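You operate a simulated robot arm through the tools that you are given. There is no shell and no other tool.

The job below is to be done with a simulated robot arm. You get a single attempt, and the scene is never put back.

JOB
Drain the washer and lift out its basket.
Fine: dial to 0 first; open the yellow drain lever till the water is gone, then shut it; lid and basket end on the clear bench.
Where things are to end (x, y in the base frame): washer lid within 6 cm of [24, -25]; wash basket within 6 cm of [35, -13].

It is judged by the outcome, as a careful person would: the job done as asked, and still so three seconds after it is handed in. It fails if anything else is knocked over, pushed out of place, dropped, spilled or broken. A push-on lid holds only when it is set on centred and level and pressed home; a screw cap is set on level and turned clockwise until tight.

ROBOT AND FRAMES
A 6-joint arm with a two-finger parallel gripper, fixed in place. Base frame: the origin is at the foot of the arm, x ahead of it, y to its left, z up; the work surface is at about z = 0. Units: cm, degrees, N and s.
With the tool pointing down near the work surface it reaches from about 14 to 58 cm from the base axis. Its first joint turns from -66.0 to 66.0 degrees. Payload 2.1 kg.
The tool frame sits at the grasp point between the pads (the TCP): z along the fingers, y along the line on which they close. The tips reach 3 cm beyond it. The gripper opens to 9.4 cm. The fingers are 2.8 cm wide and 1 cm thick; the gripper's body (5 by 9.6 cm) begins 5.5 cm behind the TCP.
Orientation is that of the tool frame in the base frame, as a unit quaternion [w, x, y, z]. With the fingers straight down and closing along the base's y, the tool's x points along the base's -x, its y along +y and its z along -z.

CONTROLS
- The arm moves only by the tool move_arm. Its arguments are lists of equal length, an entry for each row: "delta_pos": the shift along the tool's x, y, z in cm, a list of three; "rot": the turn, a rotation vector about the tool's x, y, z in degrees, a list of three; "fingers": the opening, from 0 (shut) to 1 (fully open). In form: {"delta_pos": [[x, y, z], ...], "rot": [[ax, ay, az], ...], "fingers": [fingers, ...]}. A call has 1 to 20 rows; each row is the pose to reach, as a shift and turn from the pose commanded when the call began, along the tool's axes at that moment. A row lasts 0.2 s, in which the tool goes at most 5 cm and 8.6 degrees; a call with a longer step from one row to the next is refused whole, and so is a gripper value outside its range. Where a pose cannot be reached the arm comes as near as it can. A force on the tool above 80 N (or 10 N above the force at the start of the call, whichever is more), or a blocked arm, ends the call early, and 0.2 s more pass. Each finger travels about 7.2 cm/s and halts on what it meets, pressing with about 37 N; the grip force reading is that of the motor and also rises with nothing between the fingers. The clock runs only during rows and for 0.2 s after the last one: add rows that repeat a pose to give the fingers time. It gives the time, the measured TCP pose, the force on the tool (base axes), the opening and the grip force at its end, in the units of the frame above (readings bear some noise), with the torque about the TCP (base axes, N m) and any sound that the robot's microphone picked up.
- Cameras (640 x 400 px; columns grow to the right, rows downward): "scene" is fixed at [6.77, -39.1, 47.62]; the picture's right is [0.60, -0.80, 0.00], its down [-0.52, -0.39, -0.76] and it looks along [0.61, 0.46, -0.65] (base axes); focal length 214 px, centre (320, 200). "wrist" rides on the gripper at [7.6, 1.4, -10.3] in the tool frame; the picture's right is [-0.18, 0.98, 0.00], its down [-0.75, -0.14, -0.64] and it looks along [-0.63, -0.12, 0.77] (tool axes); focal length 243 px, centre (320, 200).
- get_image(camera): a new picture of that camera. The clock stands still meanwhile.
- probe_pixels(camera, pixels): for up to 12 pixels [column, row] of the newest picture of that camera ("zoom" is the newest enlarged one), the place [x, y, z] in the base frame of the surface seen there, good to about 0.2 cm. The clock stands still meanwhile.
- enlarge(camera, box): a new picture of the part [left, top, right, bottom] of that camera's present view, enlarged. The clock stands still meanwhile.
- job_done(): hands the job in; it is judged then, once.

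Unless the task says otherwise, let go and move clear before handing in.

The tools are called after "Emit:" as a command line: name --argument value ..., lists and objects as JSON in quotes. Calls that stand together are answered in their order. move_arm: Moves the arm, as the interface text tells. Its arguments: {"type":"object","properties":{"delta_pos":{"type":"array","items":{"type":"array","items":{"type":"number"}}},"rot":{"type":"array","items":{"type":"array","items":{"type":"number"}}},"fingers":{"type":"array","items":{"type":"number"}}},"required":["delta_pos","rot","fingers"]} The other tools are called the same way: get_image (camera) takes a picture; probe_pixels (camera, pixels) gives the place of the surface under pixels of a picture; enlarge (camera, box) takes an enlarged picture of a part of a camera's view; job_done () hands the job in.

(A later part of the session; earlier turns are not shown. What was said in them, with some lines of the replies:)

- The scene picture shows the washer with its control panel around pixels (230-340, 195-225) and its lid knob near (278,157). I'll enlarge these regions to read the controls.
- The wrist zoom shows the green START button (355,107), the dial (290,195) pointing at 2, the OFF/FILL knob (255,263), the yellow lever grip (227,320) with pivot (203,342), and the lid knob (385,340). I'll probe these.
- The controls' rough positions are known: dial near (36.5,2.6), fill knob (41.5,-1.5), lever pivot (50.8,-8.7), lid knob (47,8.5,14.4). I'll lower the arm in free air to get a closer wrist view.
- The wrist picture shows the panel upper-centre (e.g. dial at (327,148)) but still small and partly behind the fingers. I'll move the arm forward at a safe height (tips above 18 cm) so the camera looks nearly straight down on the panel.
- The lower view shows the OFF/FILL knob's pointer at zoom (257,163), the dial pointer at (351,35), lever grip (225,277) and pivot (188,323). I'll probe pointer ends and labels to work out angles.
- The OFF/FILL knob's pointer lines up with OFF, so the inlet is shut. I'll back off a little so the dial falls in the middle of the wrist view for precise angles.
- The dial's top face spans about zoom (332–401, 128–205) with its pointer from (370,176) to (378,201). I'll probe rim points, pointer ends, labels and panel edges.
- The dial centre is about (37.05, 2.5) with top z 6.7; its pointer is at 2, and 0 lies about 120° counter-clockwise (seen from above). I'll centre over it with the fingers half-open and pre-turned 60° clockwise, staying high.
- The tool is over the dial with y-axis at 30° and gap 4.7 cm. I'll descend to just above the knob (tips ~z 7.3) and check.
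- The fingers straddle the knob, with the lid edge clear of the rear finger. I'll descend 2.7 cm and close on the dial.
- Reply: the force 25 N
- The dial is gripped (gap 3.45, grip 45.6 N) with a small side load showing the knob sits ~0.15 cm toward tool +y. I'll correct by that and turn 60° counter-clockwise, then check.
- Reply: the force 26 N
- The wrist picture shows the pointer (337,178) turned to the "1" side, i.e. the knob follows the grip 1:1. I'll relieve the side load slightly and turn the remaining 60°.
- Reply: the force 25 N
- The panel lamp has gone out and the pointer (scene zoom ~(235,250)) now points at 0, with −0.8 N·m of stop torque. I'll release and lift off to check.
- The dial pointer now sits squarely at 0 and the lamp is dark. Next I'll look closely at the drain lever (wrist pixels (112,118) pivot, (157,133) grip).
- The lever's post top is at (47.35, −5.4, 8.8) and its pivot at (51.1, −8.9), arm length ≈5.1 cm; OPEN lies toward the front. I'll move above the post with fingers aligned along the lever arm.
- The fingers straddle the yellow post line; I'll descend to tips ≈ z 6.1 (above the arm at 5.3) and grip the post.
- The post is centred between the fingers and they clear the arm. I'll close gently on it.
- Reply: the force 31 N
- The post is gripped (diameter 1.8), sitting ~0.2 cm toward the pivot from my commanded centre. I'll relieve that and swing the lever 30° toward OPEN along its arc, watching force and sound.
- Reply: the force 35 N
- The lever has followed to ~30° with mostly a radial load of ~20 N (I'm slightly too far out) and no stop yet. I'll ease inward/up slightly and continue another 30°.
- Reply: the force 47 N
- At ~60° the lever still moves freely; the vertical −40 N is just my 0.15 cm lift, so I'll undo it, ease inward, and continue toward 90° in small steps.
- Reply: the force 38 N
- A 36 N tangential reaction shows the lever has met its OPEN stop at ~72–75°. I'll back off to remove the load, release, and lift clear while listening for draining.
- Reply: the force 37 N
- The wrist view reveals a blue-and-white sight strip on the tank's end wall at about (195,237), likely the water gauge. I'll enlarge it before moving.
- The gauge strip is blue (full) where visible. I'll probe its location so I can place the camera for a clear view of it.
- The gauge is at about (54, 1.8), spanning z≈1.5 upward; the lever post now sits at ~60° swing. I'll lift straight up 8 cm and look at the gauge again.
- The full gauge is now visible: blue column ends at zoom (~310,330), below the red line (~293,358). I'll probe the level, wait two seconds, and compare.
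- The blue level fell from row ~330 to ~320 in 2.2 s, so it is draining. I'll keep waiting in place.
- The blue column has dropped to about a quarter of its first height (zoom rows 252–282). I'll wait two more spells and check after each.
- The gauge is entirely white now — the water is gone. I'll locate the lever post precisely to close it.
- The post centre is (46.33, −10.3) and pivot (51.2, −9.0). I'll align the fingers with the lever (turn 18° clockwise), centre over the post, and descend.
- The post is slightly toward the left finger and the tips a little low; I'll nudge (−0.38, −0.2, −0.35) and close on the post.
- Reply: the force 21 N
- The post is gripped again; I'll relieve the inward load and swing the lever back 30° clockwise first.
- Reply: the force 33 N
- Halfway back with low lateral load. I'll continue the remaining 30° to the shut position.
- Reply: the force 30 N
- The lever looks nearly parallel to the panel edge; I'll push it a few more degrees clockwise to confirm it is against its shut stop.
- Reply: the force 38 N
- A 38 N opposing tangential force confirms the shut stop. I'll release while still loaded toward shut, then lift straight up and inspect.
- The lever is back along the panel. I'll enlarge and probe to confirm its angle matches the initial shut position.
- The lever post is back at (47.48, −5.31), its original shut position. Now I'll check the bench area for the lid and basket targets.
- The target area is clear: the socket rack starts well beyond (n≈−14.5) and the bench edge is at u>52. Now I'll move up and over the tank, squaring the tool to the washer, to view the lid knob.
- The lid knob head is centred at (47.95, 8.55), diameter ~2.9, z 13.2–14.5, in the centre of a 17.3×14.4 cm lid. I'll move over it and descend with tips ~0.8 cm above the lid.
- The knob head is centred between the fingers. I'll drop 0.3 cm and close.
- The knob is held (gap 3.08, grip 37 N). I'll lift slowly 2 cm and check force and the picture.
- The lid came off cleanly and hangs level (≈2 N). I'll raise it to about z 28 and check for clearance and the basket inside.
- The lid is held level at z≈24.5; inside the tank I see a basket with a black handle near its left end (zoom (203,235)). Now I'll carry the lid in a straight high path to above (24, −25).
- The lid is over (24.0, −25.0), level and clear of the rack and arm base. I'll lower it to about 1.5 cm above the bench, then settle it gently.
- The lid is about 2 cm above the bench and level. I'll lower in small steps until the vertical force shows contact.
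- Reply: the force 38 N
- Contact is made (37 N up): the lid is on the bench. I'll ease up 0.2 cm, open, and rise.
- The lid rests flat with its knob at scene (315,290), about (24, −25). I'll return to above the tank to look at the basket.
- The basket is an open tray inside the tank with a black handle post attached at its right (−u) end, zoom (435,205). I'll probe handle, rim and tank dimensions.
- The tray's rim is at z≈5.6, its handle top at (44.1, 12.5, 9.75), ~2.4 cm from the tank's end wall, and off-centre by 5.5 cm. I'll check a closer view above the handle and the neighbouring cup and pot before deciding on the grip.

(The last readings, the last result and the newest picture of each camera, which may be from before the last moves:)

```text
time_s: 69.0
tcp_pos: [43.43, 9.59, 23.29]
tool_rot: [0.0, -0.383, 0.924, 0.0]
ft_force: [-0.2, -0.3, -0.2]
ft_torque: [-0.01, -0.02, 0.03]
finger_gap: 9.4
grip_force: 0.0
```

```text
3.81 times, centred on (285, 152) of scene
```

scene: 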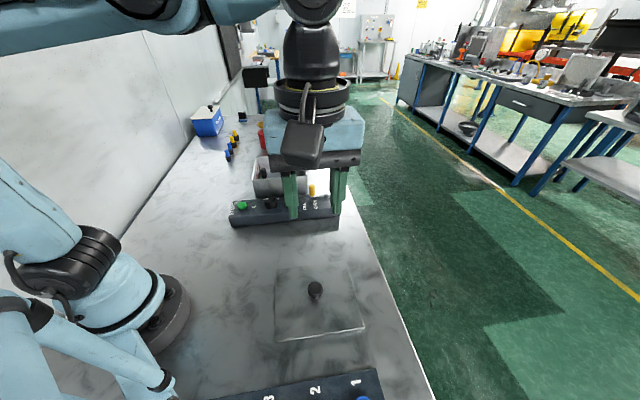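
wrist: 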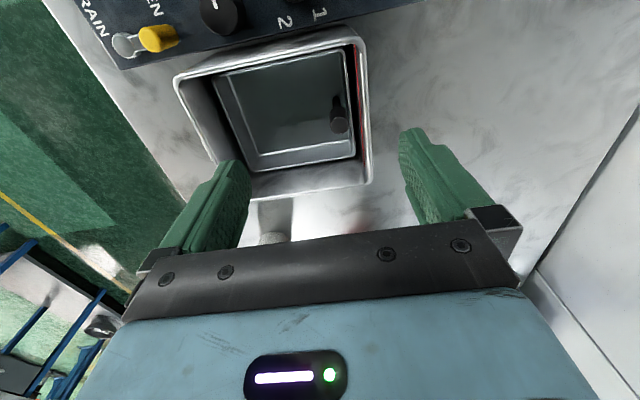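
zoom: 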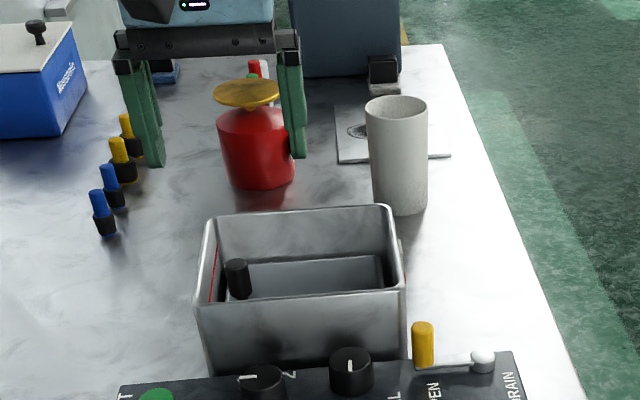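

The tank's inside half-length is ~8.0 and the tray's ~7.0, so there is ~1 cm slack at each end and ~1.5 cm between handle and tank wall. I'll first slide the tray about 0.8 cm away from that wall by pushing gently from inside its far end with closed fingers, to give the finger room for a sturdy grip.

Emit:
move_arm --delta_pos '[[-0.8, -2.6, 0], [-1.6, -5.2, 0], [-2.53, -7.93, 0], [-2.53, -7.93, 0], [-2.53, -7.93, 4], [-2.53, -7.93, 8], [-2.53, -7.93, 8]]' --rot '[[0, 0, 0], [0, 0, 0], [0, 0, 0], [0, 0, 0], [0, 0, 0], [0, 0, 0], [0, 0, 0]]' --fingers '[0, 0, 0, 0, 0, 0, 0]'

Emit:
get_image --camera "wrist"

Emit:
enlarge --camera "scene" --box '[235, 100, 335, 205]'

```text
time_s: 70.6
tcp_pos: [51.0, 6.07, 15.29]
tool_rot: [0.001, -0.383, 0.924, 0.0]
ft_force: [-0.1, -0.3, 0.2]
ft_torque: [0.01, -0.01, -0.01]
finger_gap: 0.0
grip_force: 33.1
```

```text
taken
```

wrist: 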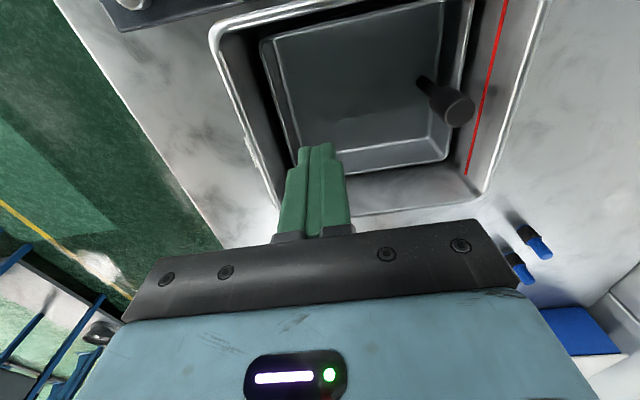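

```text
3.81 times, centred on (285, 152) of scene
```

zoom: 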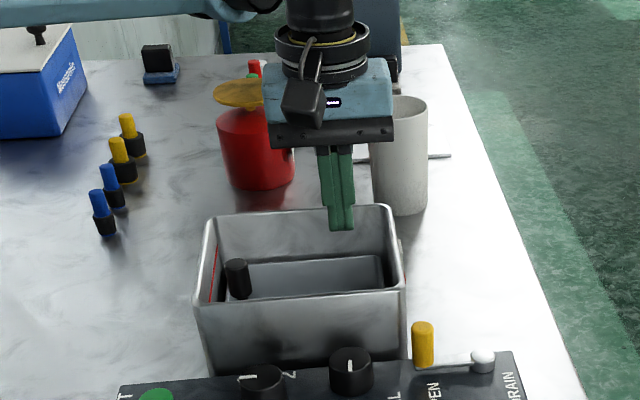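

The closed fingers are over the tray's far half at (51.0, 6.1). I'll check the cup's and pot's distance before descending.

Emit:
probe_pixels --camera "zoom" --pixels '[[410, 110], [400, 150], [400, 205], [425, 150], [378, 170], [255, 180], [235, 95], [340, 225]]'

```text
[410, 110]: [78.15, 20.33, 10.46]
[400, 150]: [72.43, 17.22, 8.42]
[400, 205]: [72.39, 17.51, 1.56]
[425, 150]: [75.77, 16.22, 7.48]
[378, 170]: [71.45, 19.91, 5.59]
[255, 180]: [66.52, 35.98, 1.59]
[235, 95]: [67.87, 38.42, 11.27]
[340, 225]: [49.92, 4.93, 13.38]
```

The cup (73,18) and pot (67,37) are well out of the way. I'll descend inside the tray to tips ≈ z 3.6 and then push.

Emit:
move_arm --delta_pos '[[0, 0, 3], [0, 0, 6], [0, 0, 8], [0, 0, 8.7], [0, 0, 8.7]]' --rot '[[0, 0, 0], [0, 0, 0], [0, 0, 0], [0, 0, 0], [0, 0, 0]]' --fingers '[0, 0, 0, 0, 0]'

Emit:
move_arm --delta_pos '[[0, -0.5, 0], [0, -1.0, 0], [0, -1.4, 0], [0, -1.8, 0], [0, -1.8, 0]]' --rot '[[0, 0, 0], [0, 0, 0], [0, 0, 0], [0, 0, 0], [0, 0, 0]]' --fingers '[0, 0, 0, 0, 0]'

Emit:
get_image --camera "wrist"

Emit:
enlarge --camera "scene" --box '[235, 100, 335, 205]'

```text
time_s: 71.8
tcp_pos: [50.97, 5.87, 6.65]
tool_rot: [0.0, -0.383, 0.924, -0.001]
ft_force: [1.2, 0.0, 0.5]
ft_torque: [-0.01, -0.01, -0.02]
finger_gap: 0.0
grip_force: 33.3
```

```text
time_s: 73.0
tcp_pos: [52.31, 4.62, 6.62]
tool_rot: [0.0, -0.383, 0.924, 0.0]
ft_force: [0.7, -0.4, 0.3]
ft_torque: [0.02, 0.0, -0.02]
finger_gap: 0.0
grip_force: 33.1
```

```text
taken
```

wrist: 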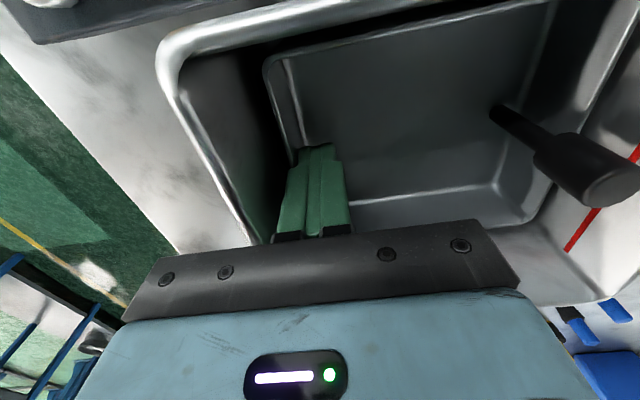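

```text
3.81 times, centred on (285, 152) of scene
```

zoom: 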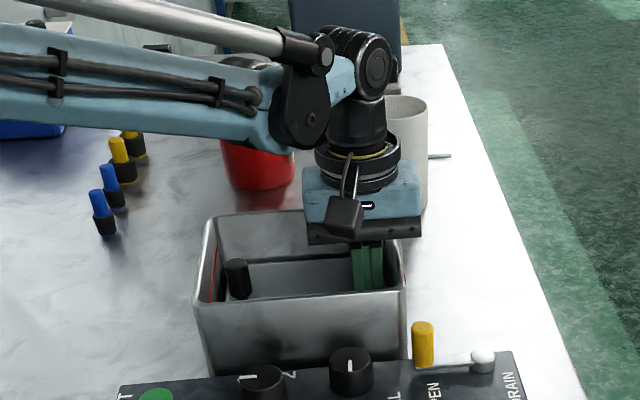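

TCP is at u≈5.9, about touching the tray wall with no force yet. I'll push on in small steps of 0.15 cm for ~0.85 cm and watch the force.

Emit:
move_arm --delta_pos '[[0, -0.15, 0], [0, -0.3, 0], [0, -0.45, 0], [0, -0.45, 0]]' --rot '[[0, 0, 0], [0, 0, 0], [0, 0, 0], [0, 0, 0]]' --fingers '[0, 0, 0, 0]'

Emit:
move_arm --delta_pos '[[0, -0.15, 0], [0, -0.3, 0], [0, -0.4, 0], [0, -0.4, 0]]' --rot '[[0, 0, 0], [0, 0, 0], [0, 0, 0], [0, 0, 0]]' --fingers '[0, 0, 0, 0]'

Emit:
get_image --camera "wrist"

Emit:
enlarge --camera "scene" --box '[235, 100, 335, 205]'

```text
time_s: 74.0
tcp_pos: [52.62, 4.28, 6.73]
tool_rot: [0.001, -0.383, 0.924, -0.001]
ft_force: [-0.7, 0.4, -0.2]
ft_torque: [0.02, 0.01, -0.03]
finger_gap: 0.0
grip_force: 32.8
```

```text
time_s: 75.0
tcp_pos: [52.81, 3.99, 6.85]
tool_rot: [0.0, -0.383, 0.924, 0.0]
ft_force: [-0.7, 0.8, 0.2]
ft_torque: [-0.02, 0.0, 0.0]
finger_gap: 0.0
grip_force: 32.8
```

```text
taken
```

wrist: 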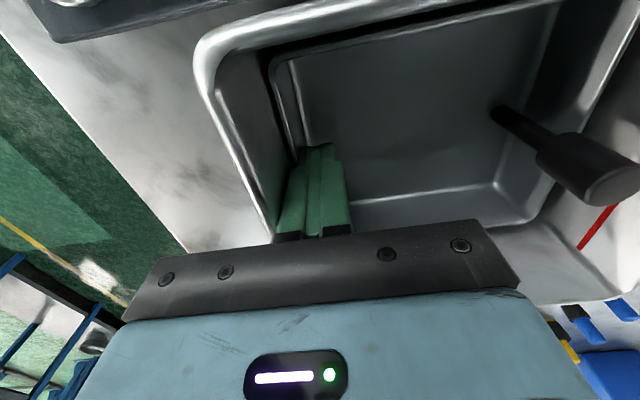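

```text
3.81 times, centred on (285, 152) of scene
```

zoom: 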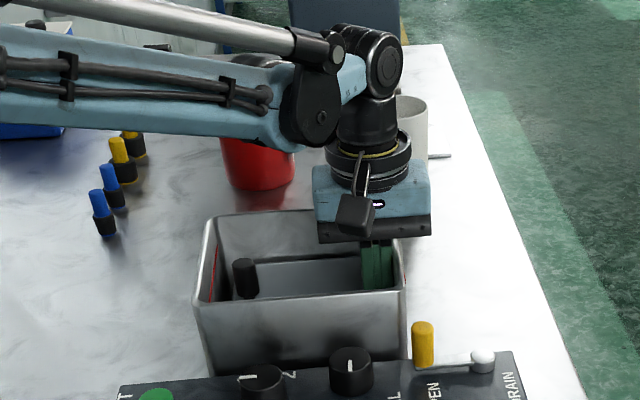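

The tray slid ~0.7 cm (handle moved from zoom x 237 to 245) with barely 1 N, so it's light. One more 0.15 cm nudge, then I'll withdraw upward.

Emit:
move_arm --delta_pos '[[0, -0.15, 0], [0, -0.15, 0], [0, 0.4, 0], [0, 0.5, 0], [0, 0.5, -4], [0, 0.5, -8.5], [0, 0.5, -13], [0, 0.5, -16.5]]' --rot '[[0, 0, 0], [0, 0, 0], [0, 0, 0], [0, 0, 0], [0, 0, 0], [0, 0, 0], [0, 0, 0], [0, 0, 0]]' --fingers '[0, 0, 0, 0, 0, 0, 0, 0]'

Emit:
get_image --camera "wrist"

```text
time_s: 76.8
tcp_pos: [52.73, 4.53, 23.28]
tool_rot: [0.001, -0.382, 0.924, 0.0]
ft_force: [-0.4, -0.2, -0.1]
ft_torque: [-0.01, 0.03, 0.01]
finger_gap: 0.01
grip_force: 32.1
```

```text
taken
```

wrist: 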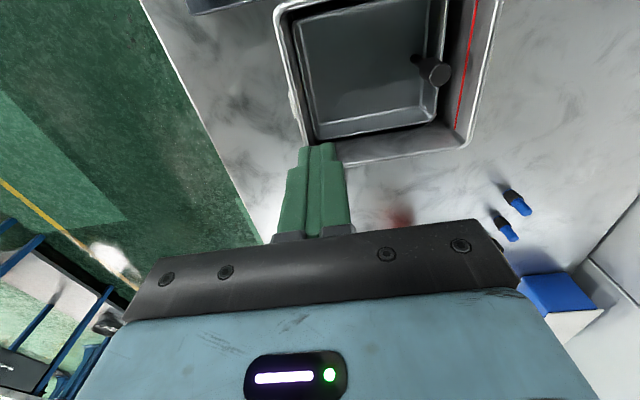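

Fingers are clear above the tray. I'll go back over the handle side and re-measure it.

Emit:
move_arm --delta_pos '[[1.0, 3.4, 0], [2.0, 6.8, 0], [3.0, 10.15, 0], [3.0, 10.15, 0]]' --rot '[[0, 0, 0], [0, 0, 0], [0, 0, 0], [0, 0, 0]]' --fingers '[0.35, 0.35, 0.35, 0.35]'

Emit:
enlarge --camera "wrist" --box '[200, 20, 440, 200]'

```text
time_s: 77.8
tcp_pos: [43.21, 9.4, 23.19]
tool_rot: [0.0, -0.382, 0.924, -0.001]
ft_force: [-0.6, 0.2, 0.2]
ft_torque: [-0.01, 0.03, 0.0]
finger_gap: 3.31
grip_force: 0.0
```

```text
2.22 times, centred on (320, 110) of wrist
```

zoom: 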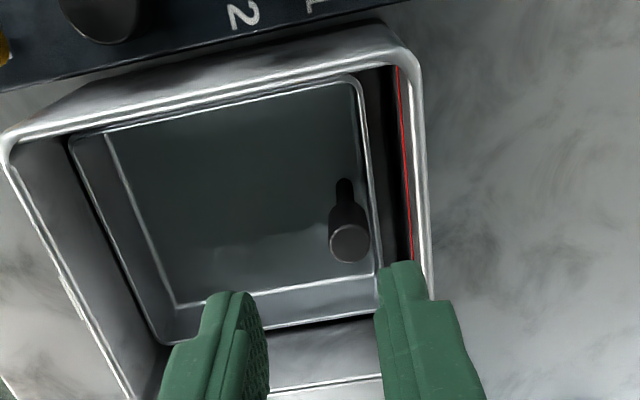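

Emit:
probe_pixels --camera "zoom" --pixels '[[348, 243], [331, 242], [367, 242], [349, 227], [349, 259], [376, 230], [408, 230], [416, 230], [424, 230], [345, 205], [341, 185], [353, 80]]'

```text
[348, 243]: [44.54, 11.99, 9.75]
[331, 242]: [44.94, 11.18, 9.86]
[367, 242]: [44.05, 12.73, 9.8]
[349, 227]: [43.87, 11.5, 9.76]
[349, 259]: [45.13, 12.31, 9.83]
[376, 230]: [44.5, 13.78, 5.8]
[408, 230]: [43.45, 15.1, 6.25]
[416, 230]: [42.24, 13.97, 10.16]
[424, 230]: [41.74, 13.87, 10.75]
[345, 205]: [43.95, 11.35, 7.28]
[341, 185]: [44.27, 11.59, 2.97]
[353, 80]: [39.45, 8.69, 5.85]
```

After the slide the handle is at (44.5, 11.93), now 3.0 cm from the tank wall. I'll centre over it with a 3 cm opening and descend to just above it to verify alignment.

Emit:
move_arm --delta_pos '[[-1.35, 0.44, 0], [-2.7, 0.88, 0], [-2.7, 0.88, 4], [-2.7, 0.88, 8], [-2.7, 0.88, 9.5], [-2.7, 0.88, 9.5]]' --rot '[[0, 0, 0], [0, 0, 0], [0, 0, 0], [0, 0, 0], [0, 0, 0], [0, 0, 0]]' --fingers '[0.32, 0.32, 0.32, 0.32, 0.32, 0.32]'

Emit:
enlarge --camera "wrist" --box '[200, 80, 440, 240]'

Emit:
enlarge --camera "scene" --box '[235, 110, 325, 205]'

```text
time_s: 79.2
tcp_pos: [44.59, 11.88, 13.8]
tool_rot: [0.0, -0.383, 0.924, -0.001]
ft_force: [-0.7, -0.4, -0.3]
ft_torque: [-0.01, 0.01, 0.0]
finger_gap: 3.0
grip_force: 0.0
```

```text
2.50 times, centred on (320, 160) of wrist
```

zoom: 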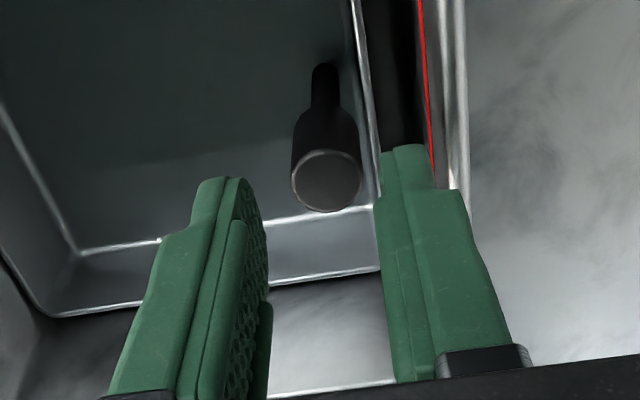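

```text
4.21 times, centred on (280, 158) of scene
```

zoom: 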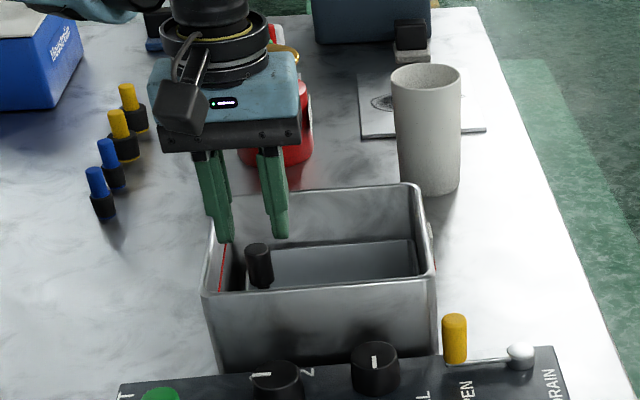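

TCP is centred on the handle within 0.1 cm. I'll descend slowly 4.5 cm to z≈9.3 between handle and tank wall.

Emit:
move_arm --delta_pos '[[0, 0, 1.2], [0, 0, 2.4], [0, 0, 3.5], [0, 0, 4.5], [0, 0, 4.5]]' --rot '[[0, 0, 0], [0, 0, 0], [0, 0, 0], [0, 0, 0], [0, 0, 0]]' --fingers '[0.32, 0.32, 0.32, 0.32, 0.32]'

Emit:
enlarge --camera "wrist" --box '[200, 80, 440, 240]'

Emit:
enlarge --camera "scene" --box '[235, 110, 325, 205]'

```text
time_s: 80.4
tcp_pos: [44.58, 11.75, 9.12]
tool_rot: [0.001, -0.383, 0.924, -0.001]
ft_force: [0.2, -0.8, -0.4]
ft_torque: [-0.02, -0.01, -0.01]
finger_gap: 2.99
grip_force: 0.0
```

```text
2.50 times, centred on (320, 160) of wrist
```

zoom: 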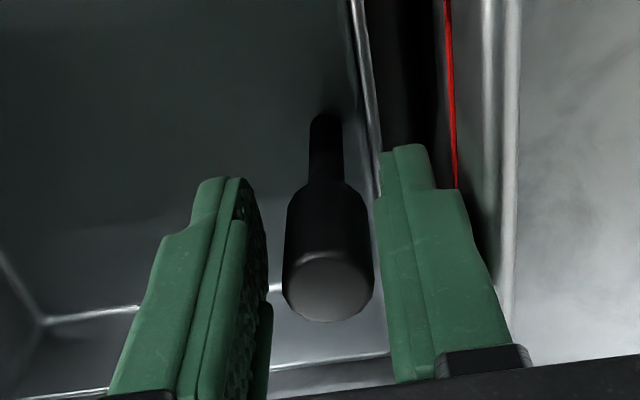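

```text
4.21 times, centred on (280, 158) of scene
```

zoom: 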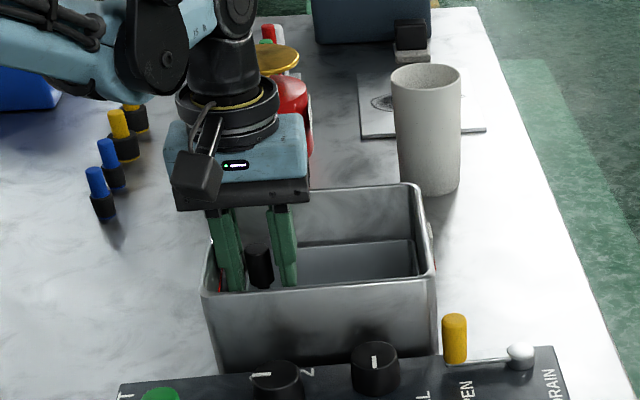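

The handle stands between the fingers with free space to the wall and no contact forces. I'll close the grip.

Emit:
move_arm --delta_pos '[[0, 0, -0.1], [0, 0, -0.1], [0, 0, -0.1], [0, 0, -0.1]]' --rot '[[0, 0, 0], [0, 0, 0], [0, 0, 0], [0, 0, 0]]' --fingers '[0.05, 0.05, 0.05, 0.05]'

Emit:
move_arm --delta_pos '[[0, 0, -0.2], [0, 0, -0.5], [0, 0, -0.9], [0, 0, -1.2], [0, 0, -1.2]]' --rot '[[0, 0, 0], [0, 0, 0], [0, 0, 0], [0, 0, 0], [0, 0, 0]]' --fingers '[0.05, 0.05, 0.05, 0.05, 0.05]'

Emit:
enlarge --camera "wrist" --box '[160, 0, 480, 240]'

Emit:
enlarge --camera "scene" --box '[235, 110, 325, 205]'

```text
time_s: 81.4
tcp_pos: [44.41, 11.82, 9.36]
tool_rot: [0.0, -0.383, 0.924, -0.001]
ft_force: [0.2, 0.2, 0.4]
ft_torque: [0.05, 0.06, -0.01]
finger_gap: 1.9
grip_force: 37.0
```

```text
time_s: 82.6
tcp_pos: [44.4, 11.91, 10.52]
tool_rot: [0.001, -0.382, 0.924, 0.0]
ft_force: [-0.3, 0.1, -1.1]
ft_torque: [0.05, 0.06, 0.01]
finger_gap: 1.89
grip_force: 37.1
```

```text
1.67 times, centred on (320, 120) of wrist
```

zoom: 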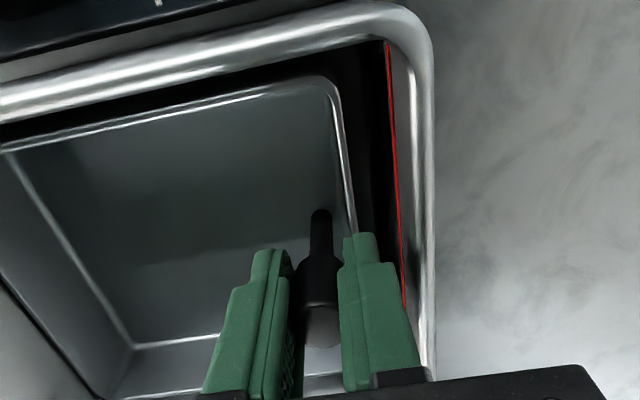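

```text
4.21 times, centred on (280, 158) of scene
```

zoom: 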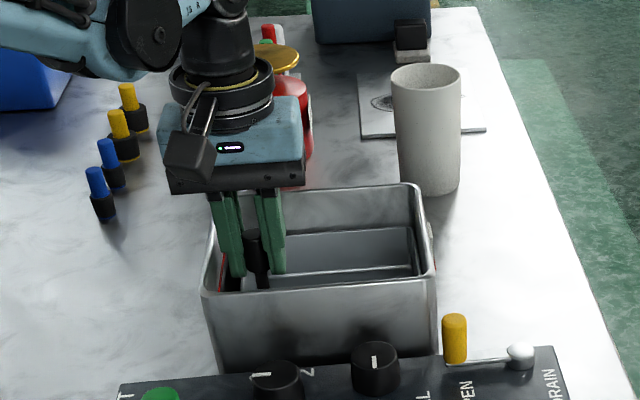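

The tray lifts level with ~1–2 N of weight. I'll raise it to z≈24, easing 0.25 cm toward the tank's centre to keep off the walls.

Emit:
move_arm --delta_pos '[[0, 0.25, -0.5], [0, 0.25, -1.5], [0, 0.25, -3], [0, 0.25, -4.5], [0, 0.25, -6], [0, 0.25, -8], [0, 0.25, -10], [0, 0.25, -12], [0, 0.25, -14], [0, 0.25, -14]]' --rot '[[0, 0, 0], [0, 0, 0], [0, 0, 0], [0, 0, 0], [0, 0, 0], [0, 0, 0], [0, 0, 0], [0, 0, 0], [0, 0, 0], [0, 0, 0]]' --fingers '[0.05, 0.05, 0.05, 0.05, 0.05, 0.05, 0.05, 0.05, 0.05, 0.05]'

Emit:
get_image --camera "wrist"

Emit:
enlarge --camera "scene" --box '[215, 60, 365, 205]'

```text
time_s: 84.8
tcp_pos: [44.33, 12.18, 24.53]
tool_rot: [0.0, -0.382, 0.924, 0.0]
ft_force: [0.4, 0.3, -1.8]
ft_torque: [0.04, 0.09, 0.02]
finger_gap: 1.91
grip_force: 37.2
```

```text
taken
```

wrist: 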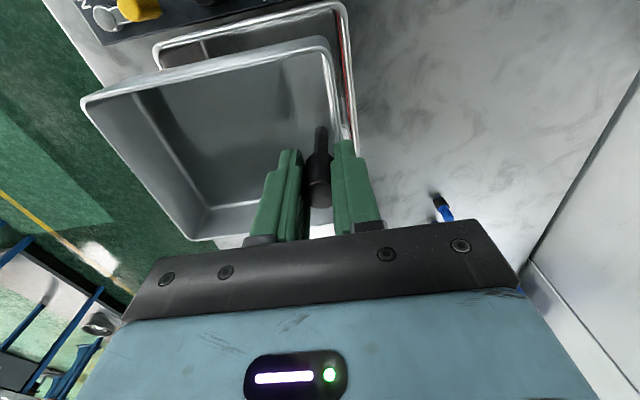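

```text
2.76 times, centred on (290, 132) of scene
```

zoom: 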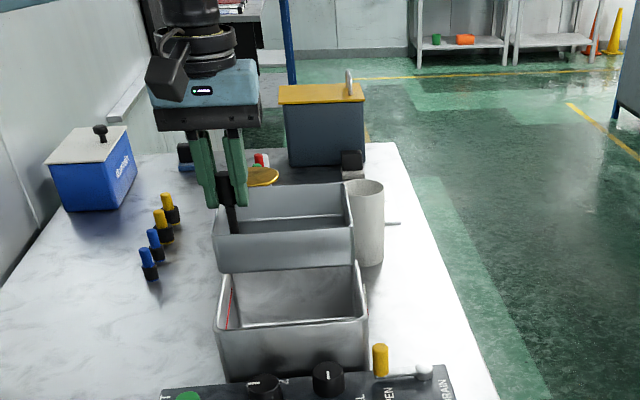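

The tray is fully out and level, bottom ~17 cm up. I'll carry it high over the panel so its centre ends above (35, −13), i.e. TCP at about (31.0, −9.1).

Emit:
move_arm --delta_pos '[[1.0, -0.23, 0], [3.0, -0.69, 0], [5.5, -1.27, 0], [8.0, -1.85, 0], [10.5, -2.43, 0], [13.0, -3.0, 0], [15.5, -3.58, 0], [18.0, -4.16, 0], [20.5, -4.74, 0], [22.7, -5.25, 0], [24.0, -5.55, 0], [24.48, -5.66, 0], [24.48, -5.66, 0]]' --rot '[[0, 0, 0], [0, 0, 0], [0, 0, 0], [0, 0, 0], [0, 0, 0], [0, 0, 0], [0, 0, 0], [0, 0, 0], [0, 0, 0], [0, 0, 0], [0, 0, 0], [0, 0, 0], [0, 0, 0]]' --fingers '[0.05, 0.05, 0.05, 0.05, 0.05, 0.05, 0.05, 0.05, 0.05, 0.05, 0.05, 0.05, 0.05]'

Emit:
get_image --camera "scene"

Emit:
get_image --camera "wrist"

```text
time_s: 87.6
tcp_pos: [30.89, -9.13, 24.6]
tool_rot: [0.0, -0.382, 0.924, -0.001]
ft_force: [-0.7, -0.4, -1.4]
ft_torque: [0.05, 0.07, 0.0]
finger_gap: 1.87
grip_force: 37.4
```

```text
taken
```

scene: 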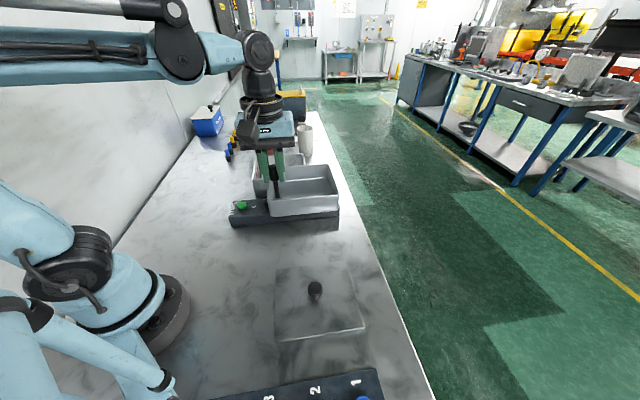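

```text
taken
```

wrist: 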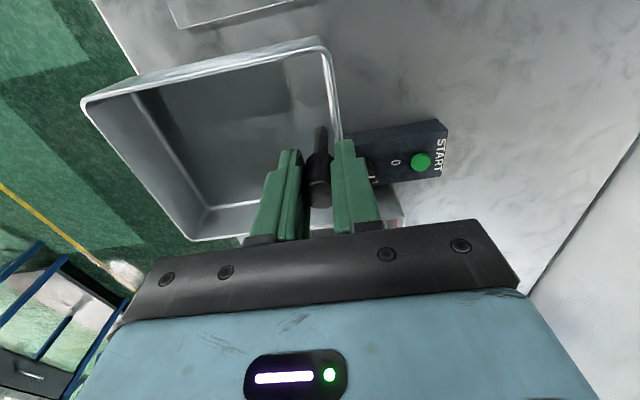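

The tray hangs level over clear bench between panel and lid. I'll lower to ~1.5 cm above the bench and check.

Emit:
move_arm --delta_pos '[[0, 0, 2], [0, 0, 5], [0, 0, 8], [0, 0, 11], [0, 0, 13.5], [0, 0, 15.2], [0, 0, 15.2]]' --rot '[[0, 0, 0], [0, 0, 0], [0, 0, 0], [0, 0, 0], [0, 0, 0], [0, 0, 0], [0, 0, 0]]' --fingers '[0.05, 0.05, 0.05, 0.05, 0.05, 0.05, 0.05]'

Emit:
get_image --camera "scene"

Emit:
enlarge --camera "scene" --box '[220, 170, 380, 290]'

```text
time_s: 89.2
tcp_pos: [31.07, -9.17, 9.21]
tool_rot: [0.001, -0.383, 0.924, -0.001]
ft_force: [-0.3, 0.0, -1.8]
ft_torque: [0.06, 0.06, -0.02]
finger_gap: 1.91
grip_force: 37.2
```

```text
taken
```

scene: 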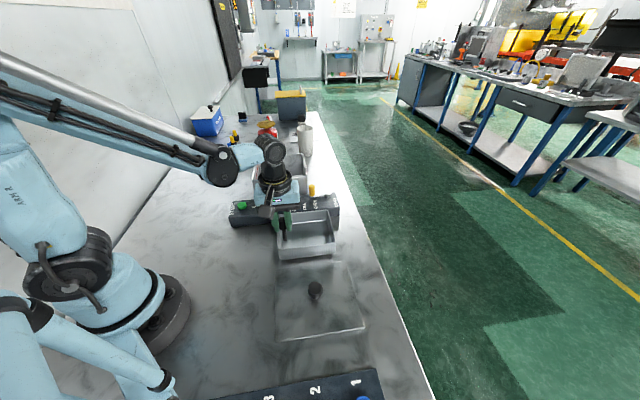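

```text
3.33 times, centred on (300, 230) of scene
```

zoom: 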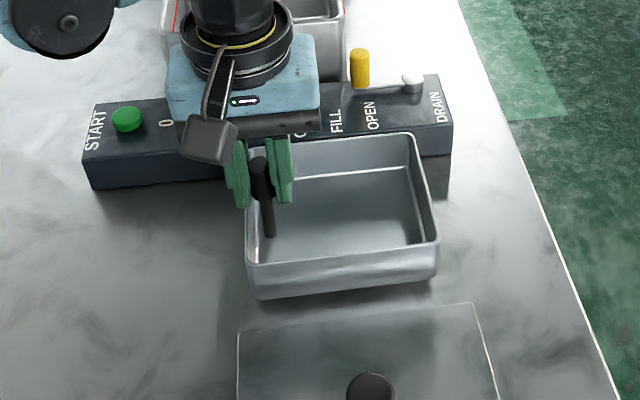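

The tray is ~1.4 cm above the bench, clear of panel and lid. I'll lower it in small steps to contact.

Emit:
move_arm --delta_pos '[[0, 0, 0.4], [0, 0, 0.8], [0, 0, 1.0], [0, 0, 1.15], [0, 0, 1.15]]' --rot '[[0, 0, 0], [0, 0, 0], [0, 0, 0], [0, 0, 0], [0, 0, 0]]' --fingers '[0.05, 0.05, 0.05, 0.05, 0.05]'

Emit:
enlarge --camera "scene" --box '[220, 170, 380, 290]'

```text
time_s: 90.4
tcp_pos: [30.95, -9.3, 8.34]
tool_rot: [0.0, -0.382, 0.924, -0.001]
ft_force: [0.2, -0.2, -1.5]
ft_torque: [0.09, 0.05, 0.01]
finger_gap: 1.92
grip_force: 36.5
```

```text
3.33 times, centred on (300, 230) of scene
```

zoom: 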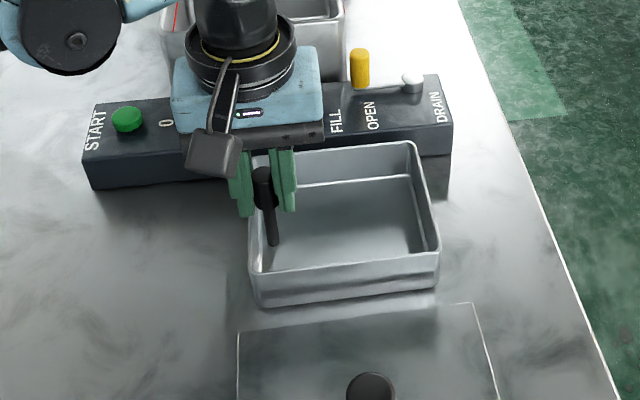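

Not yet in contact (−1.5 N, z 8.3). I'll continue with 0.1 cm steps.

Emit:
move_arm --delta_pos '[[0, 0, 0.1], [0, 0, 0.2], [0, 0, 0.3], [0, 0, 0.4], [0, 0, 0.4]]' --rot '[[0, 0, 0], [0, 0, 0], [0, 0, 0], [0, 0, 0], [0, 0, 0]]' --fingers '[0.05, 0.05, 0.05, 0.05, 0.05]'

Emit:
move_arm --delta_pos '[[0, 0, 0.1], [0, 0, 0.2], [0, 0, 0.2]]' --rot '[[0, 0, 0], [0, 0, 0], [0, 0, 0]]' --fingers '[0.05, 0.05, 0.05]'

Emit:
enlarge --camera "scene" --box '[220, 170, 380, 290]'

```text
time_s: 91.6
tcp_pos: [31.04, -9.27, 7.69]
tool_rot: [0.002, -0.383, 0.924, 0.0]
ft_force: [0.8, 2.1, 31.3]
ft_torque: [0.04, -0.07, 0.0]
finger_gap: 1.92
grip_force: 37.0
```

```text
time_s: 92.4
tcp_pos: [31.08, -9.32, 7.41]
tool_rot: [0.0, -0.382, 0.924, -0.001]
ft_force: [-0.8, 1.3, 30.6]
ft_torque: [-0.02, -0.03, -0.01]
finger_gap: 1.9
grip_force: 36.7
```

```text
3.33 times, centred on (300, 230) of scene
```

zoom: 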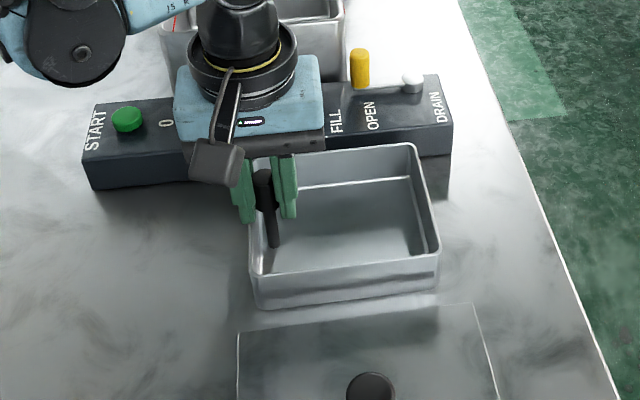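

Contact is confirmed (~31 N): the tray sits on the bench. I'll ease up slightly, open, and rise clear.

Emit:
move_arm --delta_pos '[[0, 0, -0.1], [0, 0, -0.2], [0, 0, -0.2], [0, 0, -0.2], [0, 0, -0.2]]' --rot '[[0, 0, 0], [0, 0, 0], [0, 0, 0], [0, 0, 0], [0, 0, 0]]' --fingers '[0.05, 0.05, 0.35, 0.35, 0.35]'

Emit:
move_arm --delta_pos '[[0, 0, -1.5], [0, 0, -5], [0, 0, -10], [0, 0, -15], [0, 0, -20], [0, 0, -20]]' --rot '[[0, 0, 0], [0, 0, 0], [0, 0, 0], [0, 0, 0], [0, 0, 0], [0, 0, 0]]' --fingers '[0.35, 0.35, 0.35, 0.35, 0.35, 0.35]'

Emit:
get_image --camera "scene"

Emit:
enlarge --camera "scene" --box '[220, 140, 400, 350]'

Emit:
get_image --camera "wrist"

```text
time_s: 93.6
tcp_pos: [31.08, -9.17, 7.64]
tool_rot: [0.001, -0.382, 0.924, -0.001]
ft_force: [-0.7, 0.1, -0.6]
ft_torque: [-0.01, -0.01, -0.02]
finger_gap: 3.28
grip_force: 0.0
```

```text
time_s: 95.0
tcp_pos: [30.91, -9.13, 28.0]
tool_rot: [0.001, -0.382, 0.924, -0.001]
ft_force: [0.0, 0.6, -1.0]
ft_torque: [-0.02, 0.03, 0.02]
finger_gap: 3.28
grip_force: 0.2
```

```text
taken
```

scene: 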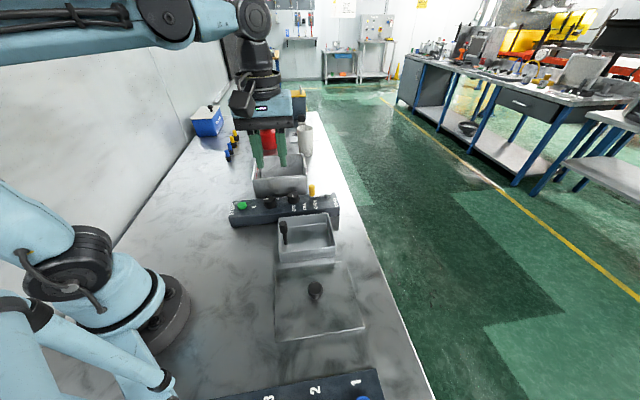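

```text
1.90 times, centred on (310, 245) of scene
```

zoom: 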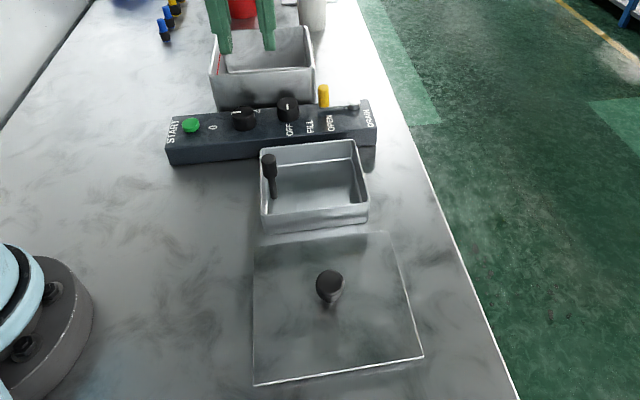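

```text
taken
```

wrist: 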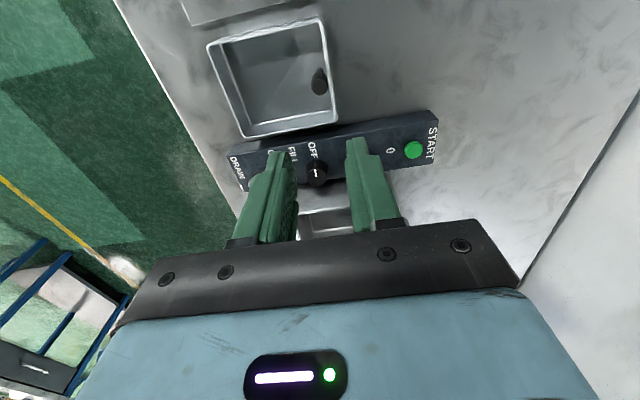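

Tray and lid both rest flat on the bench. I'll probe their corners to confirm the centres, and check the dial and lever close-up.

Emit:
probe_pixels --camera "zoom" --pixels '[[330, 280], [255, 382], [420, 356], [388, 234], [258, 238], [263, 150], [353, 142], [367, 205], [263, 217], [310, 190], [270, 160], [330, 225]]'

Emit:
enlarge --camera "scene" --box '[220, 150, 350, 240]'

```text
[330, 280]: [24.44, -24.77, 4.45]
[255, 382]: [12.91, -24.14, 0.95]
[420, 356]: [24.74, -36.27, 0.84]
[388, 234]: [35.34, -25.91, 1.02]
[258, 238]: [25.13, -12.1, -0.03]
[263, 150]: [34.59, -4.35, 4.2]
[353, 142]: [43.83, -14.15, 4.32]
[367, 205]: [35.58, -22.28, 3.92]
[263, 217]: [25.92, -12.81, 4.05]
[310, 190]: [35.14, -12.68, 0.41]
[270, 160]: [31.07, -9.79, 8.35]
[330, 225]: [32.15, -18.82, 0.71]
```

```text
4.44 times, centred on (285, 195) of scene
```

zoom: 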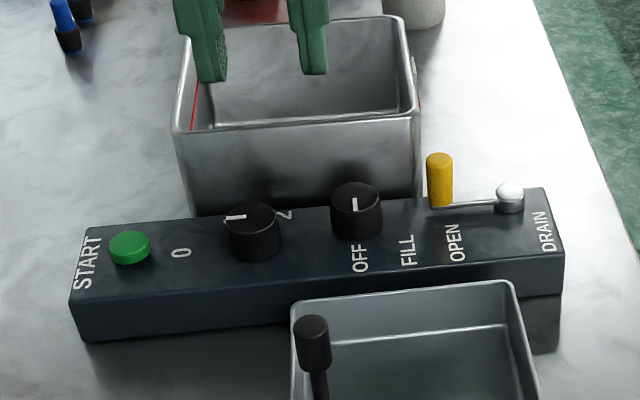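

Tray centre measures (35.0, −13.4) and lid centre (24.1, −25.0), both flat; dial at 0, fill OFF, lever shut, gauge empty. I'll retreat upward to a clear pose and take a last look.

Emit:
move_arm --delta_pos '[[0, 0, -3], [0, 0, -6], [-2, 3, -9], [-4, 6, -11], [-4, 9, -11.5], [-4, 10, -11.5]]' --rot '[[0, 0, 0], [0, 0, 0], [0, 0, 0], [0, 0, 0], [0, 0, 0], [0, 0, 0]]' --fingers '[0.35, 0.35, 0.35, 0.35, 0.35, 0.35]'

Emit:
get_image --camera "scene"

Emit:
get_image --camera "wrist"

```text
time_s: 96.4
tcp_pos: [26.82, 0.73, 39.47]
tool_rot: [0.001, -0.382, 0.924, -0.001]
ft_force: [0.1, 0.1, 0.1]
ft_torque: [-0.02, 0.01, -0.03]
finger_gap: 3.33
grip_force: 0.1
```

```text
taken
```

scene: 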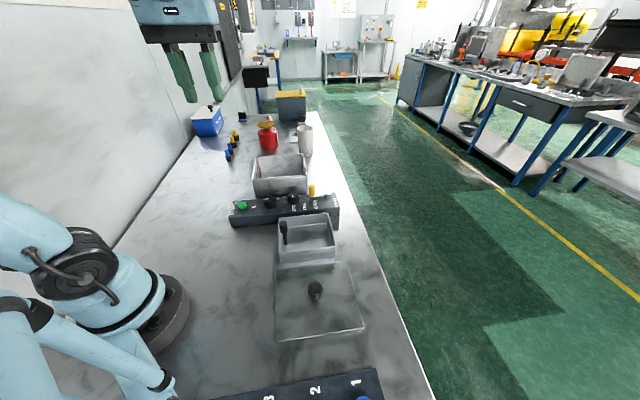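

```text
taken
```

wrist: 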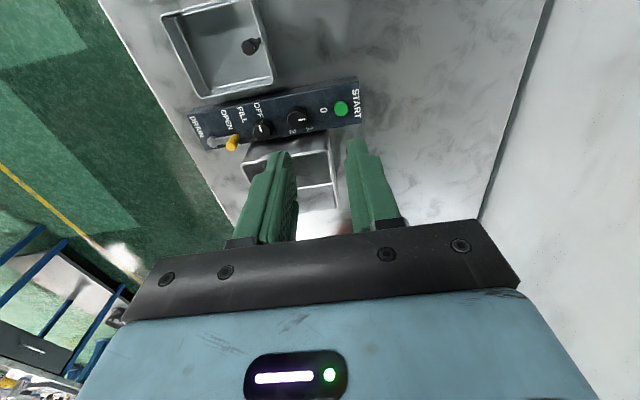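

The final pictures show the lid (scene (315,290)) and tray (scene (307,237)) on the clear bench, the tank empty and open, the dial at 0, the lever shut, and everything else in place with the arm clear. I'll hand the job in.

Emit:
job_done

```text
The job is handed in.
```

The washer is drained and its basket is out on the bench; I've handed the job in and haven't seen the verdict.

- **Dial:** turned to 0 first. The panel lamp went out and the pointer sits at 0.
- **Drain:** the yellow lever was opened until the water gauge on the side of the tank showed no blue. It was then shut against its stop, back where it started. The fill knob was already at OFF and I left it alone.
- **Lid:** flat on the bench, centred at about (24.1, -25.0).
- **Basket:** flat on the bench, centred at about (35.0, -13.4). Its handle was too close to the tank wall for a firm grip, so I first slid it about 0.8 cm inside the tank. It then lifted out level.

The last pictures show nothing else moved, and the arm is clear of everything.
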